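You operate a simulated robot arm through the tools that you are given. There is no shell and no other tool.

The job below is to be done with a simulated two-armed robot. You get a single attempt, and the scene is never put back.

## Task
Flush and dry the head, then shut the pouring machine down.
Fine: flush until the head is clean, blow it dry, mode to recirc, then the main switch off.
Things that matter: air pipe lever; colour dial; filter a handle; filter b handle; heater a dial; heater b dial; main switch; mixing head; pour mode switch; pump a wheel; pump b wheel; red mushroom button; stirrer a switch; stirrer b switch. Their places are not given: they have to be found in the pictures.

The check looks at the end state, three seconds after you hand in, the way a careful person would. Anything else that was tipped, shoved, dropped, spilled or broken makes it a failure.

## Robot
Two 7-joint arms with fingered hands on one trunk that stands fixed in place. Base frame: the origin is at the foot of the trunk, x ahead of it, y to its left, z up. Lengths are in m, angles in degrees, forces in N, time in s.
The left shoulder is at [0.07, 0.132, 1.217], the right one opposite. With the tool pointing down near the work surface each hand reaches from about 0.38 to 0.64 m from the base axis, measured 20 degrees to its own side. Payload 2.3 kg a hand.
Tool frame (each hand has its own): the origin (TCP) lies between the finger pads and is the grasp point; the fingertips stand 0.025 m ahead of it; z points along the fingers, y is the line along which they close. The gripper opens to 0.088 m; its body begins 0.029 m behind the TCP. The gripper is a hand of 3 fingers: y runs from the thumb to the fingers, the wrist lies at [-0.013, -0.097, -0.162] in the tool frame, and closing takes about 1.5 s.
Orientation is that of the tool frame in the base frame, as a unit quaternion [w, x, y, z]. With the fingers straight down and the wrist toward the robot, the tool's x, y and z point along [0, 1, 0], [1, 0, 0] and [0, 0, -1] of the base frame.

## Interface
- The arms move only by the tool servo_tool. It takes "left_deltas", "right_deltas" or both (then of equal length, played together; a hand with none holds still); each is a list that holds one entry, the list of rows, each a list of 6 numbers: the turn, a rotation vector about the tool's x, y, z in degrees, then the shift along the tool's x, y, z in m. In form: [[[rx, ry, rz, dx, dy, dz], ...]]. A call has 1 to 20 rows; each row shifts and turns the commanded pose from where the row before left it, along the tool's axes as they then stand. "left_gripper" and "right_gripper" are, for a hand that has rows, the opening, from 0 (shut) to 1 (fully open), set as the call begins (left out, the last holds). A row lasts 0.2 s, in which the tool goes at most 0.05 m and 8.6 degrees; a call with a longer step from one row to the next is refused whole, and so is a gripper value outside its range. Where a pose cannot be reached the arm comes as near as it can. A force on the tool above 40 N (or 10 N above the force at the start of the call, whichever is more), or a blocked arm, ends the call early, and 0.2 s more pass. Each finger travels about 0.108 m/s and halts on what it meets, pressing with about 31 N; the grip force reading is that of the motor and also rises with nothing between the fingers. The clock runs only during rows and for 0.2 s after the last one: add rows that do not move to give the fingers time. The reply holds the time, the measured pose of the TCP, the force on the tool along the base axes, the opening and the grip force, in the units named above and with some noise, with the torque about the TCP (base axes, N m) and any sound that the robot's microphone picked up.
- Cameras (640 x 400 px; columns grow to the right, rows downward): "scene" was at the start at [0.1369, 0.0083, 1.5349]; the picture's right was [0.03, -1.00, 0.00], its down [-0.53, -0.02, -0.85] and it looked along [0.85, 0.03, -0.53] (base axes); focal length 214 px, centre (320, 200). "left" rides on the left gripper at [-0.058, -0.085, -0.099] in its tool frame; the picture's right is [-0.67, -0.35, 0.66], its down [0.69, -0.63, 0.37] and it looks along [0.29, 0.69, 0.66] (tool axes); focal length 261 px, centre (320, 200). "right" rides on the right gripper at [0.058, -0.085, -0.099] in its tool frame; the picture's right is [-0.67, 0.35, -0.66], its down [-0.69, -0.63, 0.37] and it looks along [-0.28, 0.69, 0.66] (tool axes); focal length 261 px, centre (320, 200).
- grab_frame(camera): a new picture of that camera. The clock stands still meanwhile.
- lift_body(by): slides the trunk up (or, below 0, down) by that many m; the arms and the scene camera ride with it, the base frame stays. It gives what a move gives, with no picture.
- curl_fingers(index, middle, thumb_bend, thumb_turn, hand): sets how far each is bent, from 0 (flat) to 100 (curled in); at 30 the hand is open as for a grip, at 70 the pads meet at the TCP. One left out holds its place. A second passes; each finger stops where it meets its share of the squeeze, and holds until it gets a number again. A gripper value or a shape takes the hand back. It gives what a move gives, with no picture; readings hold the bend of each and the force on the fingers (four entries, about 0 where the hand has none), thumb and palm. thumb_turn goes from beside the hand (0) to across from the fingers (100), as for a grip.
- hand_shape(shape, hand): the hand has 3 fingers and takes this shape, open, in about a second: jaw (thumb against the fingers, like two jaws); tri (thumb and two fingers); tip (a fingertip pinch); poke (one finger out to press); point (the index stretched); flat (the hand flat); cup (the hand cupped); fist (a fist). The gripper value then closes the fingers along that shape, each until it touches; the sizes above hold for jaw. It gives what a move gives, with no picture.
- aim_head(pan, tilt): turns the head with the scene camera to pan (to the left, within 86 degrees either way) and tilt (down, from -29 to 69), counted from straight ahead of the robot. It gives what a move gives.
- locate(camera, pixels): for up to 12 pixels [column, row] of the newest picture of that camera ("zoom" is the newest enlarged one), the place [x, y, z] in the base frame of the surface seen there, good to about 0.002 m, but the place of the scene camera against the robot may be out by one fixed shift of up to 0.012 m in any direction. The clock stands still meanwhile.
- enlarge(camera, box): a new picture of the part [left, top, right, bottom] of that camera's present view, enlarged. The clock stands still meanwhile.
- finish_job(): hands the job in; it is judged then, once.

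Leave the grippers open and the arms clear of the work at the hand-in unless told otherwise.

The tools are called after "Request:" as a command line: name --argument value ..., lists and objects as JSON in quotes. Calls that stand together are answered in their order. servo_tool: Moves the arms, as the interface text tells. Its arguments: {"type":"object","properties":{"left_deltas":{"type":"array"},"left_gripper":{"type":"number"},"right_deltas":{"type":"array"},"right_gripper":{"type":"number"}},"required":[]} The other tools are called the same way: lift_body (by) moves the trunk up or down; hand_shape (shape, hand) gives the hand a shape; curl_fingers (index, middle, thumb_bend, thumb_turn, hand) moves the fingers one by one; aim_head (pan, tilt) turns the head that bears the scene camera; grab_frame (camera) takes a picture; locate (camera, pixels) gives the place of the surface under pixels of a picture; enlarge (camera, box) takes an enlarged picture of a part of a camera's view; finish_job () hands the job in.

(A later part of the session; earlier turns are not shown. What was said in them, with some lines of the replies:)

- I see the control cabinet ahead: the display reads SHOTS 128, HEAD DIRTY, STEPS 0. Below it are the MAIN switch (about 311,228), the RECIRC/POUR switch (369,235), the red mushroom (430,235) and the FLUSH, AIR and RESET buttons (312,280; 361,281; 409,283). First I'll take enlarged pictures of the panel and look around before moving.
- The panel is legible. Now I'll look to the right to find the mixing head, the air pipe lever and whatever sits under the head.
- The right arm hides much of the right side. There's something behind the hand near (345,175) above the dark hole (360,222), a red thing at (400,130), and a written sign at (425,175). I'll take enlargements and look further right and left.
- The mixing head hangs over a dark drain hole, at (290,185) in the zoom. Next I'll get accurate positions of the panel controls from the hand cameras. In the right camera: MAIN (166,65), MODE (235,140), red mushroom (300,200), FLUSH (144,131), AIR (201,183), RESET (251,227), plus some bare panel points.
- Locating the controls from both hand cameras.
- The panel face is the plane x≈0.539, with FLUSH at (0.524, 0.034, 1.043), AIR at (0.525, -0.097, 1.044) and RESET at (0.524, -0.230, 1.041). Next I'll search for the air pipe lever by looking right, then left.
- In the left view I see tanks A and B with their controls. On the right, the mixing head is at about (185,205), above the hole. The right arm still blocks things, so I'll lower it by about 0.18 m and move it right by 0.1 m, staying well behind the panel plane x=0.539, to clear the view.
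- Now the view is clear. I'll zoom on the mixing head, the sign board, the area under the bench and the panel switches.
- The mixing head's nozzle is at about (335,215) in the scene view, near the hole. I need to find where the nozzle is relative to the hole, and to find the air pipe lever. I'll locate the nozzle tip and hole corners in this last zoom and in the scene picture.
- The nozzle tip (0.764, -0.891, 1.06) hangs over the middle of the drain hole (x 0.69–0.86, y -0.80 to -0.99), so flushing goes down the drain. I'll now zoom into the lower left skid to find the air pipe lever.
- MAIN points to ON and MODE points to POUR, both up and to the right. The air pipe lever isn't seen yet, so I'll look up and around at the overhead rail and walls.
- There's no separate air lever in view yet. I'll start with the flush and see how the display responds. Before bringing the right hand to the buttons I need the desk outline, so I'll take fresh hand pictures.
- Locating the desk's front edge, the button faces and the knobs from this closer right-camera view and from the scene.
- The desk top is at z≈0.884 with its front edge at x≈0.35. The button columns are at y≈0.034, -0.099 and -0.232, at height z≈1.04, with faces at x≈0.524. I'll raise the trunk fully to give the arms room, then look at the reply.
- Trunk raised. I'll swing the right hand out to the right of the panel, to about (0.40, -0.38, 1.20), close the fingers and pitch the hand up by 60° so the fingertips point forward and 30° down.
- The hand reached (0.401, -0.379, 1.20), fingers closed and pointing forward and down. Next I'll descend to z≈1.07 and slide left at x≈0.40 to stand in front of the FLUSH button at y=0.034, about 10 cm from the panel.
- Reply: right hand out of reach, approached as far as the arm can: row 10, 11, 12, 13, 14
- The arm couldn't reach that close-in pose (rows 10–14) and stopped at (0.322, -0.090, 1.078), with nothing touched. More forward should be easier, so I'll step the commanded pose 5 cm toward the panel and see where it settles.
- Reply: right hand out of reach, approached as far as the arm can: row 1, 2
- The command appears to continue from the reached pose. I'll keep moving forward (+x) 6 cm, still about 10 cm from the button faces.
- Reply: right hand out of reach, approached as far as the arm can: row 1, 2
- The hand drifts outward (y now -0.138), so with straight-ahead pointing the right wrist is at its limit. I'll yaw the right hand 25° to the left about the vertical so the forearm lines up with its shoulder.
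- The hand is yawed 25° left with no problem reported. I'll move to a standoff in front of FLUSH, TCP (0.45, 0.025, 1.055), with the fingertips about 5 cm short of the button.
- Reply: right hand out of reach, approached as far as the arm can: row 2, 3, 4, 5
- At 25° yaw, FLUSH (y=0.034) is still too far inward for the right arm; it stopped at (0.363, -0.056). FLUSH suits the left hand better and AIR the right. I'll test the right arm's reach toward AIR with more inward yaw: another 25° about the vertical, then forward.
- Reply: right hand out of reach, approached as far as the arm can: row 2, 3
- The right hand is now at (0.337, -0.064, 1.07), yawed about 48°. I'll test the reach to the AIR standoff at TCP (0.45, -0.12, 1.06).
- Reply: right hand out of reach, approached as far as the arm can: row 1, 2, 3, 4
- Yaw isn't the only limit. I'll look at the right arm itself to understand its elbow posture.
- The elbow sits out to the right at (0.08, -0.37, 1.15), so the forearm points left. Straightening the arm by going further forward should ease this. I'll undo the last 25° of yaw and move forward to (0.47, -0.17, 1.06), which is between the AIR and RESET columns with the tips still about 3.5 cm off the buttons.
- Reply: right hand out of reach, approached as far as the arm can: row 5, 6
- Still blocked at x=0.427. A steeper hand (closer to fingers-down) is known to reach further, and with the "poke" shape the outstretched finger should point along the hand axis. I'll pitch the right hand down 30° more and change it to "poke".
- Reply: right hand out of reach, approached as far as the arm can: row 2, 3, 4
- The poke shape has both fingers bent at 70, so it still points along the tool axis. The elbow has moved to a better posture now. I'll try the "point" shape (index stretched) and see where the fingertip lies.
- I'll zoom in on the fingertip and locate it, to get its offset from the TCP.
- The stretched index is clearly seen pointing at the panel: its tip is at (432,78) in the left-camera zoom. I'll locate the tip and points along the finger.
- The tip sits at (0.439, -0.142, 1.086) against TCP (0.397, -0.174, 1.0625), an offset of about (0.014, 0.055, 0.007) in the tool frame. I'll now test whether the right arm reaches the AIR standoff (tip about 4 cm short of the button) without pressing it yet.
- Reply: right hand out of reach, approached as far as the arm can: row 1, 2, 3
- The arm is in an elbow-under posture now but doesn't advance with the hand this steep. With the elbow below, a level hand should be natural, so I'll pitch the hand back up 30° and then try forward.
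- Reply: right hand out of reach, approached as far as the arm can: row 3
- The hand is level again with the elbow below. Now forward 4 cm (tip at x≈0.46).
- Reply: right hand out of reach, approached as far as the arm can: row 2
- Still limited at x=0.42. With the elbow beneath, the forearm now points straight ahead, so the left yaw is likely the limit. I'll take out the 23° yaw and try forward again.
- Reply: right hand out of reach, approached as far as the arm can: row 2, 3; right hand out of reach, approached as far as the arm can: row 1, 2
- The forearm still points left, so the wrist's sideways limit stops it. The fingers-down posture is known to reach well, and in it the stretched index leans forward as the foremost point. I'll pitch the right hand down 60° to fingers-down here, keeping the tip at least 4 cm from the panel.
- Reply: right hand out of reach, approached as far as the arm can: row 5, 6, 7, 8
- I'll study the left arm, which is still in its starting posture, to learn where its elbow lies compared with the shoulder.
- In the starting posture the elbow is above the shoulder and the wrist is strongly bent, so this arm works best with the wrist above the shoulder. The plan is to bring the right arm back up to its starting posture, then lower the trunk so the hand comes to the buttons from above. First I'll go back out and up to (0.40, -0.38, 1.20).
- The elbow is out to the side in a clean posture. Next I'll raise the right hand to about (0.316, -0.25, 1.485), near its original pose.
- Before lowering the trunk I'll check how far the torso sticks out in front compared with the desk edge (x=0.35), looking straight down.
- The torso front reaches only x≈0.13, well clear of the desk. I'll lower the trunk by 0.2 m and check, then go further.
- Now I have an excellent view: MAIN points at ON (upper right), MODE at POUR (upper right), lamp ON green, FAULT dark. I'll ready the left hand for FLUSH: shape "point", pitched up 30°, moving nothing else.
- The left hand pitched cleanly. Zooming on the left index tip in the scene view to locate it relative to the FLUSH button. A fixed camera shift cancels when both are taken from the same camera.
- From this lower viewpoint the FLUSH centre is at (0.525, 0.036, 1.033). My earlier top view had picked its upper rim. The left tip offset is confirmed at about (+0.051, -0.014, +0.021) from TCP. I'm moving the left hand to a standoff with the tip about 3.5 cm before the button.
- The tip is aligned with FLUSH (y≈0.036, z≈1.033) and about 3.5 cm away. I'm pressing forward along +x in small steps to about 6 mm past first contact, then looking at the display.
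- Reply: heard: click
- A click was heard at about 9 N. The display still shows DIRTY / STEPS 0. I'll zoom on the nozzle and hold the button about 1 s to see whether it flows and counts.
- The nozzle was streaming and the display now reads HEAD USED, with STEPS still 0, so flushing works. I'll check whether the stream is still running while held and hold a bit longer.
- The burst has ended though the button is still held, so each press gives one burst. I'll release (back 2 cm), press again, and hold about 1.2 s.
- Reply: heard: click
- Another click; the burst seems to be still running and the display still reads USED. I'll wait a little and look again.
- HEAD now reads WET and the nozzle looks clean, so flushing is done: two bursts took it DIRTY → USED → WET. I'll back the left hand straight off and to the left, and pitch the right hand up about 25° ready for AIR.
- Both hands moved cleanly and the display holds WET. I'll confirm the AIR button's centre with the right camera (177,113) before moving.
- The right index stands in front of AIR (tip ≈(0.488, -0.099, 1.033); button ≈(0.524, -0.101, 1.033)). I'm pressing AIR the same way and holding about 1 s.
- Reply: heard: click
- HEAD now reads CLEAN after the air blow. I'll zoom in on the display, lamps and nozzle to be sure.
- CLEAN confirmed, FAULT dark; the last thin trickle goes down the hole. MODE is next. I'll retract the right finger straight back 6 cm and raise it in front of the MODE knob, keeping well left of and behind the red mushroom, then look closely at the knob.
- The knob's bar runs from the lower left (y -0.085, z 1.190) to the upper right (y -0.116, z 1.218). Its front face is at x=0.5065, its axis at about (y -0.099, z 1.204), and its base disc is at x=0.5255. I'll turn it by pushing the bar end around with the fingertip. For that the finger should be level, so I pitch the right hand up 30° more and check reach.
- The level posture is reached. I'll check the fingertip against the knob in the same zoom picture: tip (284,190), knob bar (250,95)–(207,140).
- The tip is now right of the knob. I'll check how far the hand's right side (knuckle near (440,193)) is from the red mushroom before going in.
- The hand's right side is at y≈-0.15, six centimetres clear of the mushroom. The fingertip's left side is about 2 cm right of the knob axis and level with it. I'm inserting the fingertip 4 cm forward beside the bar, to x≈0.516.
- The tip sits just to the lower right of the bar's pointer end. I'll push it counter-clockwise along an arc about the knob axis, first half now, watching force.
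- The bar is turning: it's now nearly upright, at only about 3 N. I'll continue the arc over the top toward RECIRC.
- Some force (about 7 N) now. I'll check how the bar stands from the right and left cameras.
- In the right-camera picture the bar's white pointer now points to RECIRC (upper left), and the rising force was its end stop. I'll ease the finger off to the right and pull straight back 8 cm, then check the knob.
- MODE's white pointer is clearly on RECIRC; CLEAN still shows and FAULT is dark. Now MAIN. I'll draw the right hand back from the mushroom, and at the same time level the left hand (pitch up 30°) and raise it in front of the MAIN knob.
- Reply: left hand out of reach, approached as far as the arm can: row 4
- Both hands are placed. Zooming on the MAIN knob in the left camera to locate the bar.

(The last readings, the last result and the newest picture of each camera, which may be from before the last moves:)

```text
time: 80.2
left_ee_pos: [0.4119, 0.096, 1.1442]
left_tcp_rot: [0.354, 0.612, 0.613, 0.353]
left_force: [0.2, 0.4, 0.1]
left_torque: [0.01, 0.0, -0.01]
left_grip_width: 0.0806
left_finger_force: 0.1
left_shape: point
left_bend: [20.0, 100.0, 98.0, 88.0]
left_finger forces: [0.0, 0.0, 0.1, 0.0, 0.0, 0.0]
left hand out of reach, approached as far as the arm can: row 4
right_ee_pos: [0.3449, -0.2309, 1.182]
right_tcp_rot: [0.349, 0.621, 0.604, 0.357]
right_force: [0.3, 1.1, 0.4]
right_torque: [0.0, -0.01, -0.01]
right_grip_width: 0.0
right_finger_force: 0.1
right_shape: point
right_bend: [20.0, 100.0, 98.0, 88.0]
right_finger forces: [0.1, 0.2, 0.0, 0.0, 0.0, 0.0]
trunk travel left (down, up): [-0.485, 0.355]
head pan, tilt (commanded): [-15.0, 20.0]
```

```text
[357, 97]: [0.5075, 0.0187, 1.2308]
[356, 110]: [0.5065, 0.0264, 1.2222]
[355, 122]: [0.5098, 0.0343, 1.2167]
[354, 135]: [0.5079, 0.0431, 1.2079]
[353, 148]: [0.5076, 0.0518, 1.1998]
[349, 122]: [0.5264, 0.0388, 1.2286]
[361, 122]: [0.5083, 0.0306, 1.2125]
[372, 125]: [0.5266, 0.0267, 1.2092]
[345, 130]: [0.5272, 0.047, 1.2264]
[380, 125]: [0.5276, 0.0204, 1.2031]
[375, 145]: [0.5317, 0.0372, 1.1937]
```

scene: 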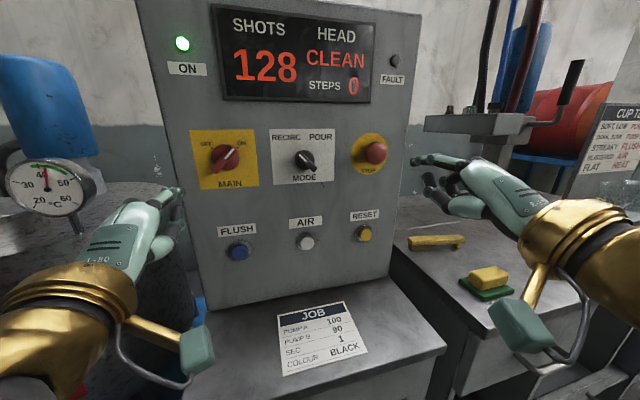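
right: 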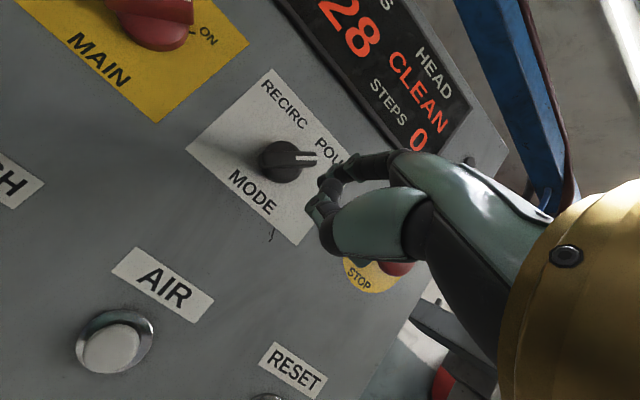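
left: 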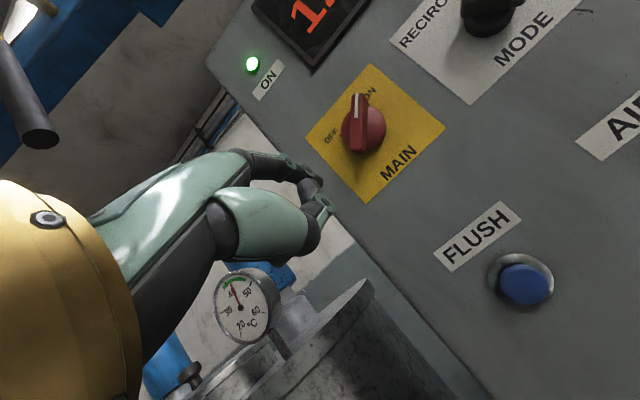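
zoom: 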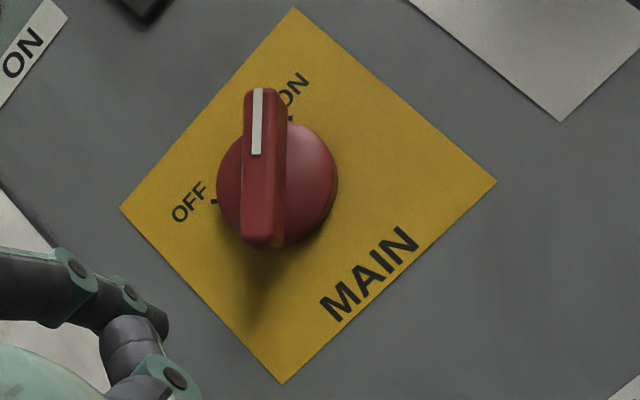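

The MAIN bar runs from (y 0.0535, z 1.198) to (y 0.0165, z 1.233), with its front at x≈0.507 and its axis at about (y 0.035, z 1.2155). I'll move the left fingertip to a standoff just right of the knob: tip ≈(0.475, 0.008, 1.2145).

Request:
servo_tool --left_deltas '[[[0, 0, 0, -0.0248, 0.01427, 0.0037], [0, 0, 0, -0.0248, 0.01427, 0.0037], [0, 0, 0, -0.0248, 0.01427, 0.0037], [0, 0, 0, 0, 0, 0]]]'

Request:
enlarge --camera "scene" --box '[160, 110, 320, 220]'

```text
time: 81.2
left_ee_pos: [0.4414, 0.0225, 1.1787]
left_tcp_rot: [0.354, 0.612, 0.612, 0.354]
left_force: [0.4, 0.2, -0.2]
left_torque: [0.01, 0.0, -0.05]
left_grip_width: 0.0806
left_finger_force: 0.0
left_shape: point
left_bend: [20.0, 100.0, 98.0, 88.0]
left_finger forces: [0.1, 0.0, 0.0, 0.0, 0.0, 0.0]
right_ee_pos: [0.3448, -0.2298, 1.1835]
right_tcp_rot: [0.349, 0.621, 0.604, 0.357]
right_force: [-0.7, 0.4, -0.6]
right_torque: [-0.01, 0.03, 0.0]
right_grip_width: 0.0002
right_finger_force: 0.0
right_shape: point
right_bend: [20.0, 100.0, 98.0, 88.0]
right_finger forces: [0.0, 0.1, 0.1, 0.1, 0.1, 0.1]
trunk travel left (down, up): [-0.485, 0.355]
head pan, tilt (commanded): [-15.0, 20.0]
```

```text
3.64 times, centred on (240, 165) of scene
```

zoom: 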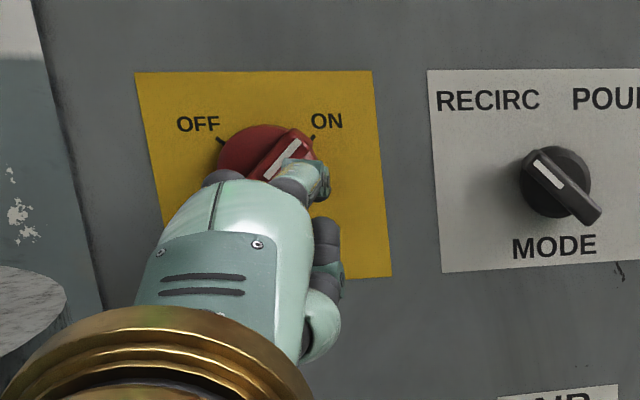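

Request:
locate --camera "zoom" --pixels '[[325, 180], [320, 172], [322, 192], [300, 170], [305, 142], [285, 155], [275, 165], [240, 150], [327, 235]]'

Request:
enlarge --camera "left" --box '[230, 60, 430, 240]'

```text
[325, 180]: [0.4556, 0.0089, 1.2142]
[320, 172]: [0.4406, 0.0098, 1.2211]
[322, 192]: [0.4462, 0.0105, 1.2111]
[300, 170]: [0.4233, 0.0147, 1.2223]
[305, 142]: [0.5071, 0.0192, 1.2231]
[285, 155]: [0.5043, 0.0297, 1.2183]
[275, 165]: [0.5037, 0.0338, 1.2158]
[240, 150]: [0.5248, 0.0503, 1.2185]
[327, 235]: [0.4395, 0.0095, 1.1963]
```

```text
2.22 times, centred on (330, 150) of left
```

zoom: 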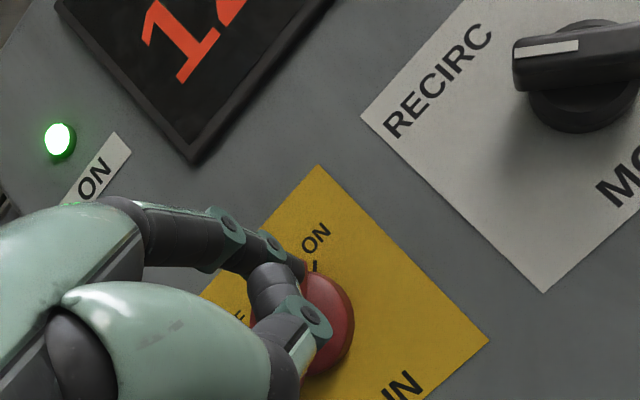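

The tip is a touch high: it's at z≈1.219 and I want about 1.2145. I'll lower it 5 mm, shift 2 mm right for clearance, then insert it 4.2 cm forward beside the bar.

Request:
servo_tool --left_deltas '[[[0, 0, 0, -0.002, -0.00433, 0.0025], [0, 0, 0, 0, 0.00525, 0.0091], [0, 0, 0, 0, 0.00525, 0.0091], [0, 0, 0, 0, 0.00525, 0.0091], [0, 0, 0, 0, 0.00525, 0.0091], [0, 0, 0, 0, 0, 0]]]'

Request:
enlarge --camera "scene" --box '[160, 110, 320, 220]'

Request:
enlarge --camera "left" --box '[230, 60, 430, 240]'

```text
time: 82.6
left_ee_pos: [0.484, 0.0193, 1.1729]
left_tcp_rot: [0.354, 0.613, 0.612, 0.353]
left_force: [-0.5, 0.2, 0.0]
left_torque: [-0.02, -0.02, 0.0]
left_grip_width: 0.0807
left_finger_force: 0.0
left_shape: point
left_bend: [20.0, 100.0, 98.0, 88.0]
left_finger forces: [0.0, 0.1, 0.0, 0.0, 0.1, 0.0]
right_ee_pos: [0.3436, -0.231, 1.1827]
right_tcp_rot: [0.349, 0.621, 0.604, 0.358]
right_force: [-0.2, -0.2, 0.9]
right_torque: [0.01, -0.01, 0.0]
right_grip_width: 0.0003
right_finger_force: 0.1
right_shape: point
right_bend: [20.0, 100.0, 98.0, 88.0]
right_finger forces: [0.0, 0.0, 0.1, 0.1, 0.0, 0.1]
trunk travel left (down, up): [-0.485, 0.355]
head pan, tilt (commanded): [-15.0, 20.0]
```

```text
3.64 times, centred on (240, 165) of scene
```

zoom: 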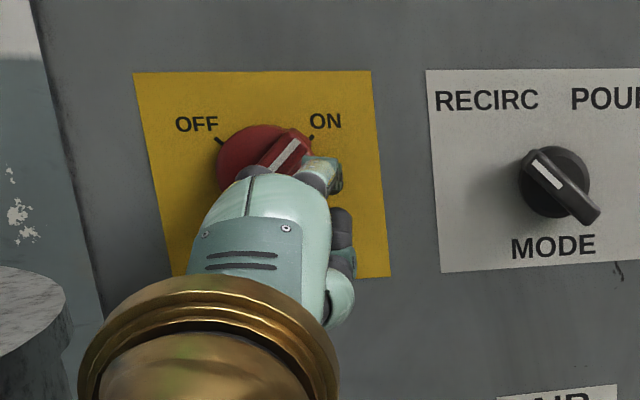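

```text
2.22 times, centred on (330, 150) of left
```

zoom: 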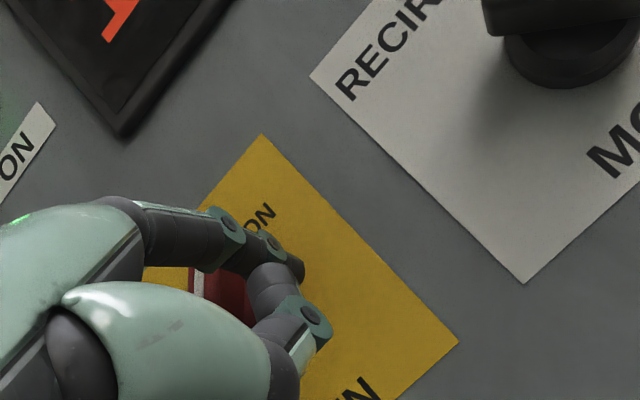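

No contact yet, and the fingertip is beside the bar at its lower right. I'm pushing the MAIN bar counter-clockwise along the arc, first half.

Request:
servo_tool --left_deltas '[[[0, 0, 0, 0.0075, 0.00433, -0.0025], [0, 0, 0, 0.0018, 0.00494, -0.00285], [0, 0, 0, 0.0027, 0.00442, -0.00255], [0, 0, 0, 0.0041, 0.00364, -0.0021], [0, 0, 0, 0, 0, 0]]]'

Request:
enlarge --camera "scene" --box '[160, 110, 320, 220]'

Request:
enlarge --camera "left" --box '[230, 60, 430, 240]'

```text
time: 83.8
left_ee_pos: [0.4829, 0.0358, 1.1958]
left_tcp_rot: [0.355, 0.612, 0.611, 0.354]
left_force: [-1.9, -0.4, 0.7]
left_torque: [0.01, -0.11, -0.03]
left_grip_width: 0.0001
left_finger_force: 0.1
left_shape: point
left_bend: [20.0, 100.0, 98.0, 88.0]
left_finger forces: [1.9, 0.0, 0.0, 0.0, 0.0, 0.1]
right_ee_pos: [0.3431, -0.2313, 1.1846]
right_tcp_rot: [0.349, 0.621, 0.604, 0.358]
right_force: [-1.0, -0.1, 0.0]
right_torque: [0.02, -0.01, -0.01]
right_grip_width: 0.0001
right_finger_force: 0.0
right_shape: point
right_bend: [20.0, 100.0, 98.0, 88.0]
right_finger forces: [0.1, 0.0, 0.0, 0.0, 0.1, 0.0]
trunk travel left (down, up): [-0.485, 0.355]
head pan, tilt (commanded): [-15.0, 20.0]
```

```text
3.64 times, centred on (240, 165) of scene
```

zoom: 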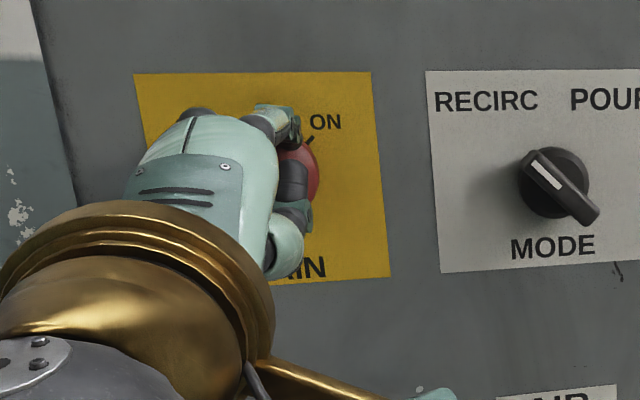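

```text
2.22 times, centred on (330, 150) of left
```

zoom: 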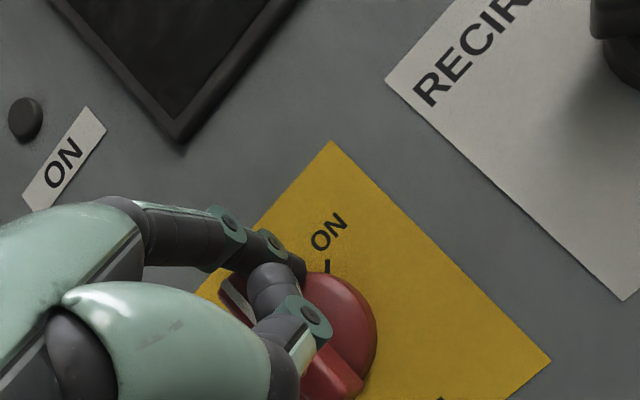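

The display went dark and the ON lamp is out, so the main has switched off, but the bar is only a little past upright. I'll continue the arc to seat it fully at OFF.

Request:
servo_tool --left_deltas '[[[0, 0, 0, 0.005, 0.0018, -0.001], [0, 0, 0, 0.0057, 0.0004, -0.0002], [0, 0, 0, 0.0058, -0.0006, 0.0003], [0, 0, 0, 0.0043, -0.001, 0.0006], [0, 0, 0, 0, 0, 0]]]'

Request:
enlarge --camera "left" --box '[230, 60, 430, 240]'

```text
time: 85.0
left_ee_pos: [0.4828, 0.0537, 1.1953]
left_tcp_rot: [0.354, 0.612, 0.612, 0.355]
left_force: [-1.8, -3.0, 1.7]
left_torque: [0.11, -0.09, -0.12]
left_grip_width: 0.0001
left_finger_force: 0.1
left_shape: point
left_bend: [19.0, 100.0, 98.0, 88.0]
left_finger forces: [3.7, 0.1, 0.0, 0.1, 0.0, 0.1]
right_ee_pos: [0.3424, -0.2327, 1.1821]
right_tcp_rot: [0.348, 0.622, 0.603, 0.358]
right_force: [-0.6, 0.6, -1.2]
right_torque: [0.0, 0.01, 0.03]
right_grip_width: 0.0001
right_finger_force: 0.0
right_shape: point
right_bend: [20.0, 100.0, 98.0, 88.0]
right_finger forces: [0.0, 0.1, 0.0, 0.1, 0.1, 0.0]
trunk travel left (down, up): [-0.485, 0.355]
head pan, tilt (commanded): [-15.0, 20.0]
```

```text
2.22 times, centred on (330, 150) of left
```

zoom: 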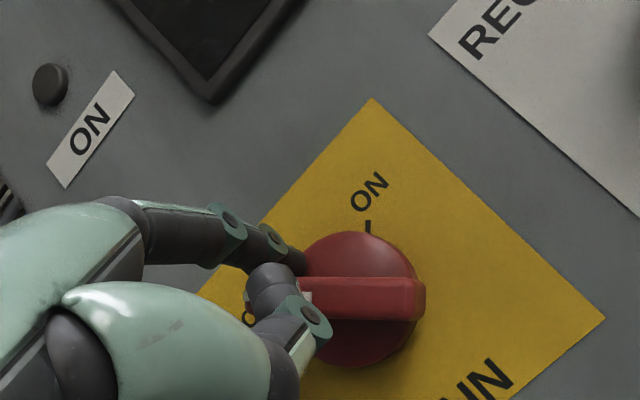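

The bar has turned a full 90° to the OFF mark, and the display and lamp are dark. I'm easing the left finger off and pulling straight back, then checking.

Request:
servo_tool --left_deltas '[[[0, 0, 0, -0.006, 0.0026, -0.0015], [0, 0, 0, 0, -0.01, -0.0173], [0, 0, 0, 0, -0.01, -0.0173], [0, 0, 0, 0, -0.01, -0.0173], [0, 0, 0, 0, -0.01, -0.0173], [0, 0, 0, 0, -0.01, -0.0173], [0, 0, 0, 0.04, 0, 0], [0, 0, 0, 0.04, 0, 0], [0, 0, 0, 0, 0, 0]]]'

Request:
grab_frame --camera "scene"

Request:
enlarge --camera "scene" --box '[140, 0, 430, 200]'

```text
time: 87.0
left_ee_pos: [0.3821, 0.1279, 1.1978]
left_tcp_rot: [0.353, 0.612, 0.613, 0.354]
left_force: [-0.3, -0.8, -0.2]
left_torque: [0.02, 0.03, 0.01]
left_grip_width: 0.0
left_finger_force: 0.0
left_shape: point
left_bend: [20.0, 100.0, 98.0, 88.0]
left_finger forces: [0.1, 0.0, 0.1, 0.0, 0.1, 0.0]
right_ee_pos: [0.3449, -0.2311, 1.1827]
right_tcp_rot: [0.349, 0.622, 0.603, 0.358]
right_force: [-0.2, -0.3, 0.0]
right_torque: [0.0, 0.02, 0.03]
right_grip_width: 0.0
right_finger_force: 0.1
right_shape: point
right_bend: [20.0, 100.0, 98.0, 88.0]
right_finger forces: [0.1, 0.1, 0.0, 0.0, 0.0, 0.0]
trunk travel left (down, up): [-0.485, 0.355]
head pan, tilt (commanded): [-15.0, 20.0]
```

```text
taken
```

scene: 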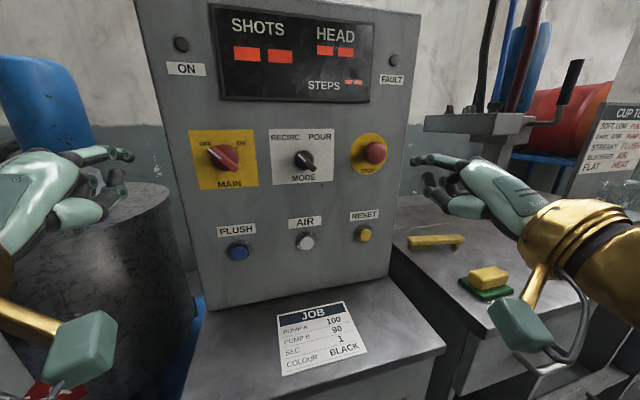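

```text
2.00 times, centred on (285, 100) of scene
```

zoom: 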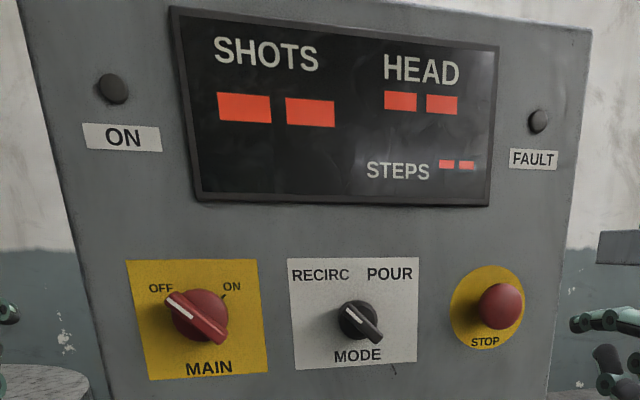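

The machine is shut down: MAIN on OFF, MODE on RECIRC, both lamps dark, display showing dashes, and the mushroom and other controls untouched. Now I'll open both hands (jaw shape, open) and draw the arms back.

Request:
hand_shape --hand "left" --shape "jaw"

Request:
hand_shape --hand "right" --shape "jaw"

Request:
servo_tool --left_deltas '[[[0, 0, 0, 0, -0.01, -0.0173], [0, 0, 0, 0, -0.01, -0.0173], [0, 0, 0, 0, 0, 0], [0, 0, 0, 0, 0, 0], [0, 0, 0, 0, 0, 0]]]' --left_gripper 1 --right_deltas '[[[0, 0, 0, 0, 0, 0], [0, 0, 0, 0, 0, 0], [0, 0, 0, 0, 0, 0], [0, 0, 0, 0, 0, 0], [0, 0, 0, 0, 0, 0]]]' --right_gripper 1

Request:
grab_frame --camera "scene"

```text
time: 87.9
left_ee_pos: [0.3837, 0.1271, 1.1982]
left_tcp_rot: [0.353, 0.612, 0.613, 0.354]
left_force: [-1.1, -0.1, 0.7]
left_torque: [0.01, 0.04, -0.01]
left_grip_width: 0.0877
left_finger_force: 0.0
left_shape: jaw
left_bend: [30.0, 30.0, 30.0, 97.0]
left_finger forces: [0.0, 0.1, 0.1, 0.0, 0.1, 0.0]
right_ee_pos: [0.3447, -0.2299, 1.1826]
right_tcp_rot: [0.349, 0.621, 0.604, 0.358]
right_force: [0.1, -0.6, 0.3]
right_torque: [0.03, -0.01, 0.03]
right_grip_width: 0.0003
right_finger_force: 0.1
right_shape: point
right_bend: [20.0, 100.0, 98.0, 88.0]
right_finger forces: [0.1, 0.0, 0.0, 0.1, 0.0, 0.0]
trunk travel left (down, up): [-0.485, 0.355]
head pan, tilt (commanded): [-15.0, 20.0]
```

```text
time: 88.8
left_ee_pos: [0.3832, 0.1285, 1.1985]
left_tcp_rot: [0.354, 0.612, 0.612, 0.354]
left_force: [0.0, -0.2, 0.2]
left_torque: [-0.02, 0.0, 0.0]
left_grip_width: 0.0877
left_finger_force: 0.1
left_shape: jaw
left_bend: [30.0, 30.0, 30.0, 97.0]
left_finger forces: [0.1, 0.1, 0.1, 0.0, 0.0, 0.1]
right_ee_pos: [0.3446, -0.2309, 1.1821]
right_tcp_rot: [0.348, 0.622, 0.604, 0.357]
right_force: [-0.3, 0.5, 0.3]
right_torque: [0.0, -0.02, -0.01]
right_grip_width: 0.0873
right_finger_force: 0.1
right_shape: jaw
right_bend: [30.0, 30.0, 30.0, 97.0]
right_finger forces: [0.0, 0.0, 0.0, 0.0, 0.0, 0.1]
trunk travel left (down, up): [-0.485, 0.355]
head pan, tilt (commanded): [-15.0, 20.0]
```

```text
time: 90.0
left_ee_pos: [0.342, 0.1309, 1.1969]
left_tcp_rot: [0.353, 0.611, 0.613, 0.355]
left_force: [-0.1, 0.5, 0.4]
left_torque: [0.0, -0.01, 0.0]
left_grip_width: 0.0877
left_finger_force: 0.1
left_shape: jaw
left_bend: [30.0, 30.0, 30.0, 97.0]
left_finger forces: [0.1, 0.1, 0.0, 0.1, 0.0, 0.0]
right_ee_pos: [0.3445, -0.2309, 1.1831]
right_tcp_rot: [0.349, 0.621, 0.604, 0.358]
right_force: [0.6, 0.7, -0.2]
right_torque: [0.0, -0.01, 0.01]
right_grip_width: 0.0875
right_finger_force: 0.0
right_shape: jaw
right_bend: [30.0, 30.0, 30.0, 97.0]
right_finger forces: [0.0, 0.0, 0.0, 0.1, 0.0, 0.0]
trunk travel left (down, up): [-0.485, 0.355]
head pan, tilt (commanded): [-15.0, 20.0]
```

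```text
taken
```

scene: 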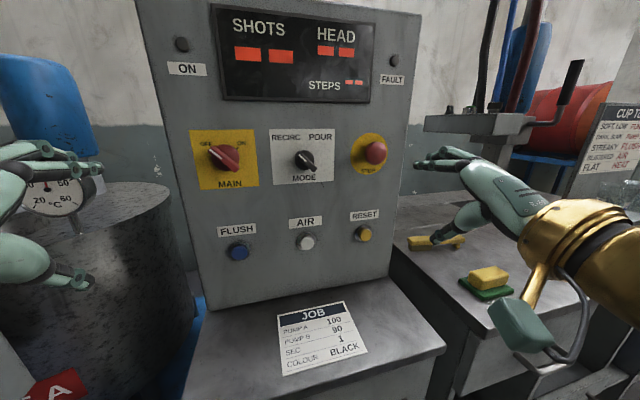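

Both hands are open and well back from the panel. I'll raise the trunk back to its original height for clearance and take a last look at the bench, nozzle and tanks.

Request:
lift_body --by 0.29

Request:
aim_head --pan -25 --tilt 40

Request:
grab_frame --camera "scene"

Request:
aim_head --pan 20 --tilt 50

Request:
grab_frame --camera "scene"

```text
time: 92.9
left_ee_pos: [0.3417, 0.1307, 1.4871]
left_tcp_rot: [0.353, 0.612, 0.612, 0.354]
left_force: [0.1, -0.2, 0.2]
left_torque: [-0.02, 0.01, -0.05]
left_grip_width: 0.088
left_finger_force: 0.0
left_shape: jaw
left_bend: [30.0, 30.0, 30.0, 97.0]
left_finger forces: [0.0, 0.0, 0.0, 0.0, 0.0, 0.0]
right_ee_pos: [0.344, -0.2298, 1.4717]
right_tcp_rot: [0.349, 0.621, 0.603, 0.358]
right_force: [-0.7, 0.7, -0.5]
right_torque: [-0.01, -0.01, 0.01]
right_grip_width: 0.0876
right_finger_force: 0.0
right_shape: jaw
right_bend: [30.0, 30.0, 30.0, 97.0]
right_finger forces: [0.0, 0.0, 0.0, 0.1, 0.1, 0.1]
trunk travel left (down, up): [-0.775, 0.065]
head pan, tilt (commanded): [-15.0, 20.0]
```

```text
time: 93.7
left_ee_pos: [0.3428, 0.1306, 1.487]
left_tcp_rot: [0.354, 0.612, 0.612, 0.353]
left_force: [0.8, -0.8, 0.4]
left_torque: [0.01, 0.0, 0.0]
left_grip_width: 0.0877
left_finger_force: 0.0
left_shape: jaw
left_bend: [30.0, 30.0, 30.0, 97.0]
left_finger forces: [0.1, 0.0, 0.0, 0.1, 0.1, 0.0]
right_ee_pos: [0.3438, -0.2304, 1.4731]
right_tcp_rot: [0.348, 0.621, 0.604, 0.358]
right_force: [-0.5, 0.1, -0.9]
right_torque: [0.01, 0.0, 0.01]
right_grip_width: 0.0877
right_finger_force: 0.1
right_shape: jaw
right_bend: [30.0, 30.0, 30.0, 97.0]
right_finger forces: [0.1, 0.1, 0.0, 0.1, 0.0, 0.1]
trunk travel left (down, up): [-0.775, 0.065]
head pan, tilt (commanded): [-25.0, 40.0]
```

```text
taken
```

scene: 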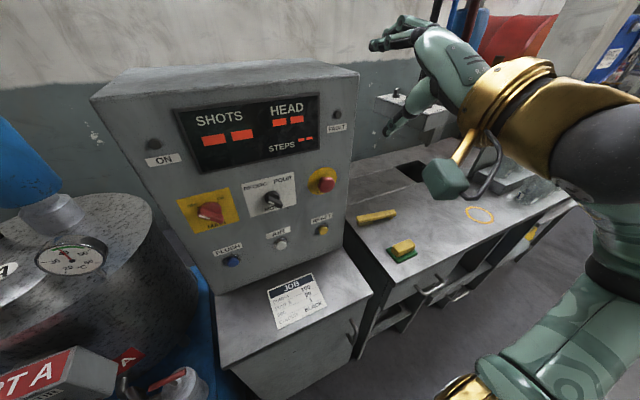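

```text
time: 94.8
left_ee_pos: [0.343, 0.1311, 1.4873]
left_tcp_rot: [0.354, 0.612, 0.612, 0.355]
left_force: [0.6, -0.4, -0.2]
left_torque: [-0.01, -0.01, -0.01]
left_grip_width: 0.0875
left_finger_force: 0.1
left_shape: jaw
left_bend: [30.0, 30.0, 30.0, 97.0]
left_finger forces: [0.0, 0.1, 0.1, 0.0, 0.0, 0.0]
right_ee_pos: [0.3427, -0.2317, 1.4724]
right_tcp_rot: [0.349, 0.621, 0.604, 0.358]
right_force: [-0.4, 0.2, -0.3]
right_torque: [-0.04, -0.01, 0.01]
right_grip_width: 0.0878
right_finger_force: 0.1
right_shape: jaw
right_bend: [30.0, 30.0, 30.0, 97.0]
right_finger forces: [0.0, 0.0, 0.0, 0.1, 0.0, 0.0]
trunk travel left (down, up): [-0.775, 0.065]
head pan, tilt (commanded): [20.0, 50.0]
```

```text
taken
```

scene: 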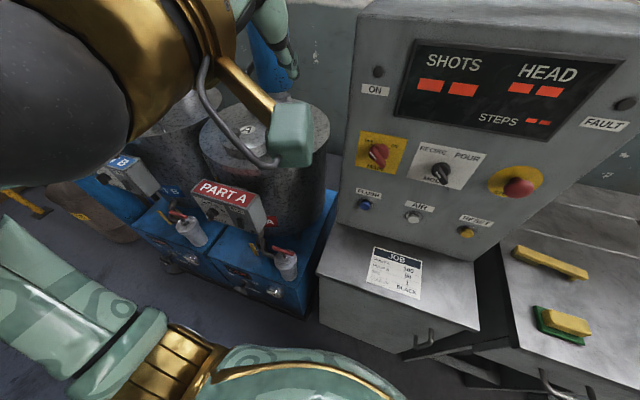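

Everything is as it should be. The head was CLEAN after the air blow, MODE is on RECIRC, MAIN is OFF with the display and lamps dark, and nothing else was moved. Both hands are open and clear, so I'm handing the job in.

Request:
finish_job

```text
The job is handed in.
```

The head is flushed and blown dry, and the machine is shut down; I've handed the job in, but no verdict came back.

- **Flush:** two presses of FLUSH took the HEAD display from DIRTY to USED to WET. The flow went down the drain hole.
- **Dry:** one press of AIR changed the display to CLEAN.
- **Mode:** the pour mode switch is on RECIRC, turned while the machine was still on.
- **Main:** the main switch is on OFF. The ON lamp went out and the display shows only dashes.

The FAULT lamp stayed dark and I did not touch the red mushroom button. I never found the air pipe lever, but the air blow worked without it. In the last pictures nothing was tipped or moved. Both hands are open and clear of the panel.
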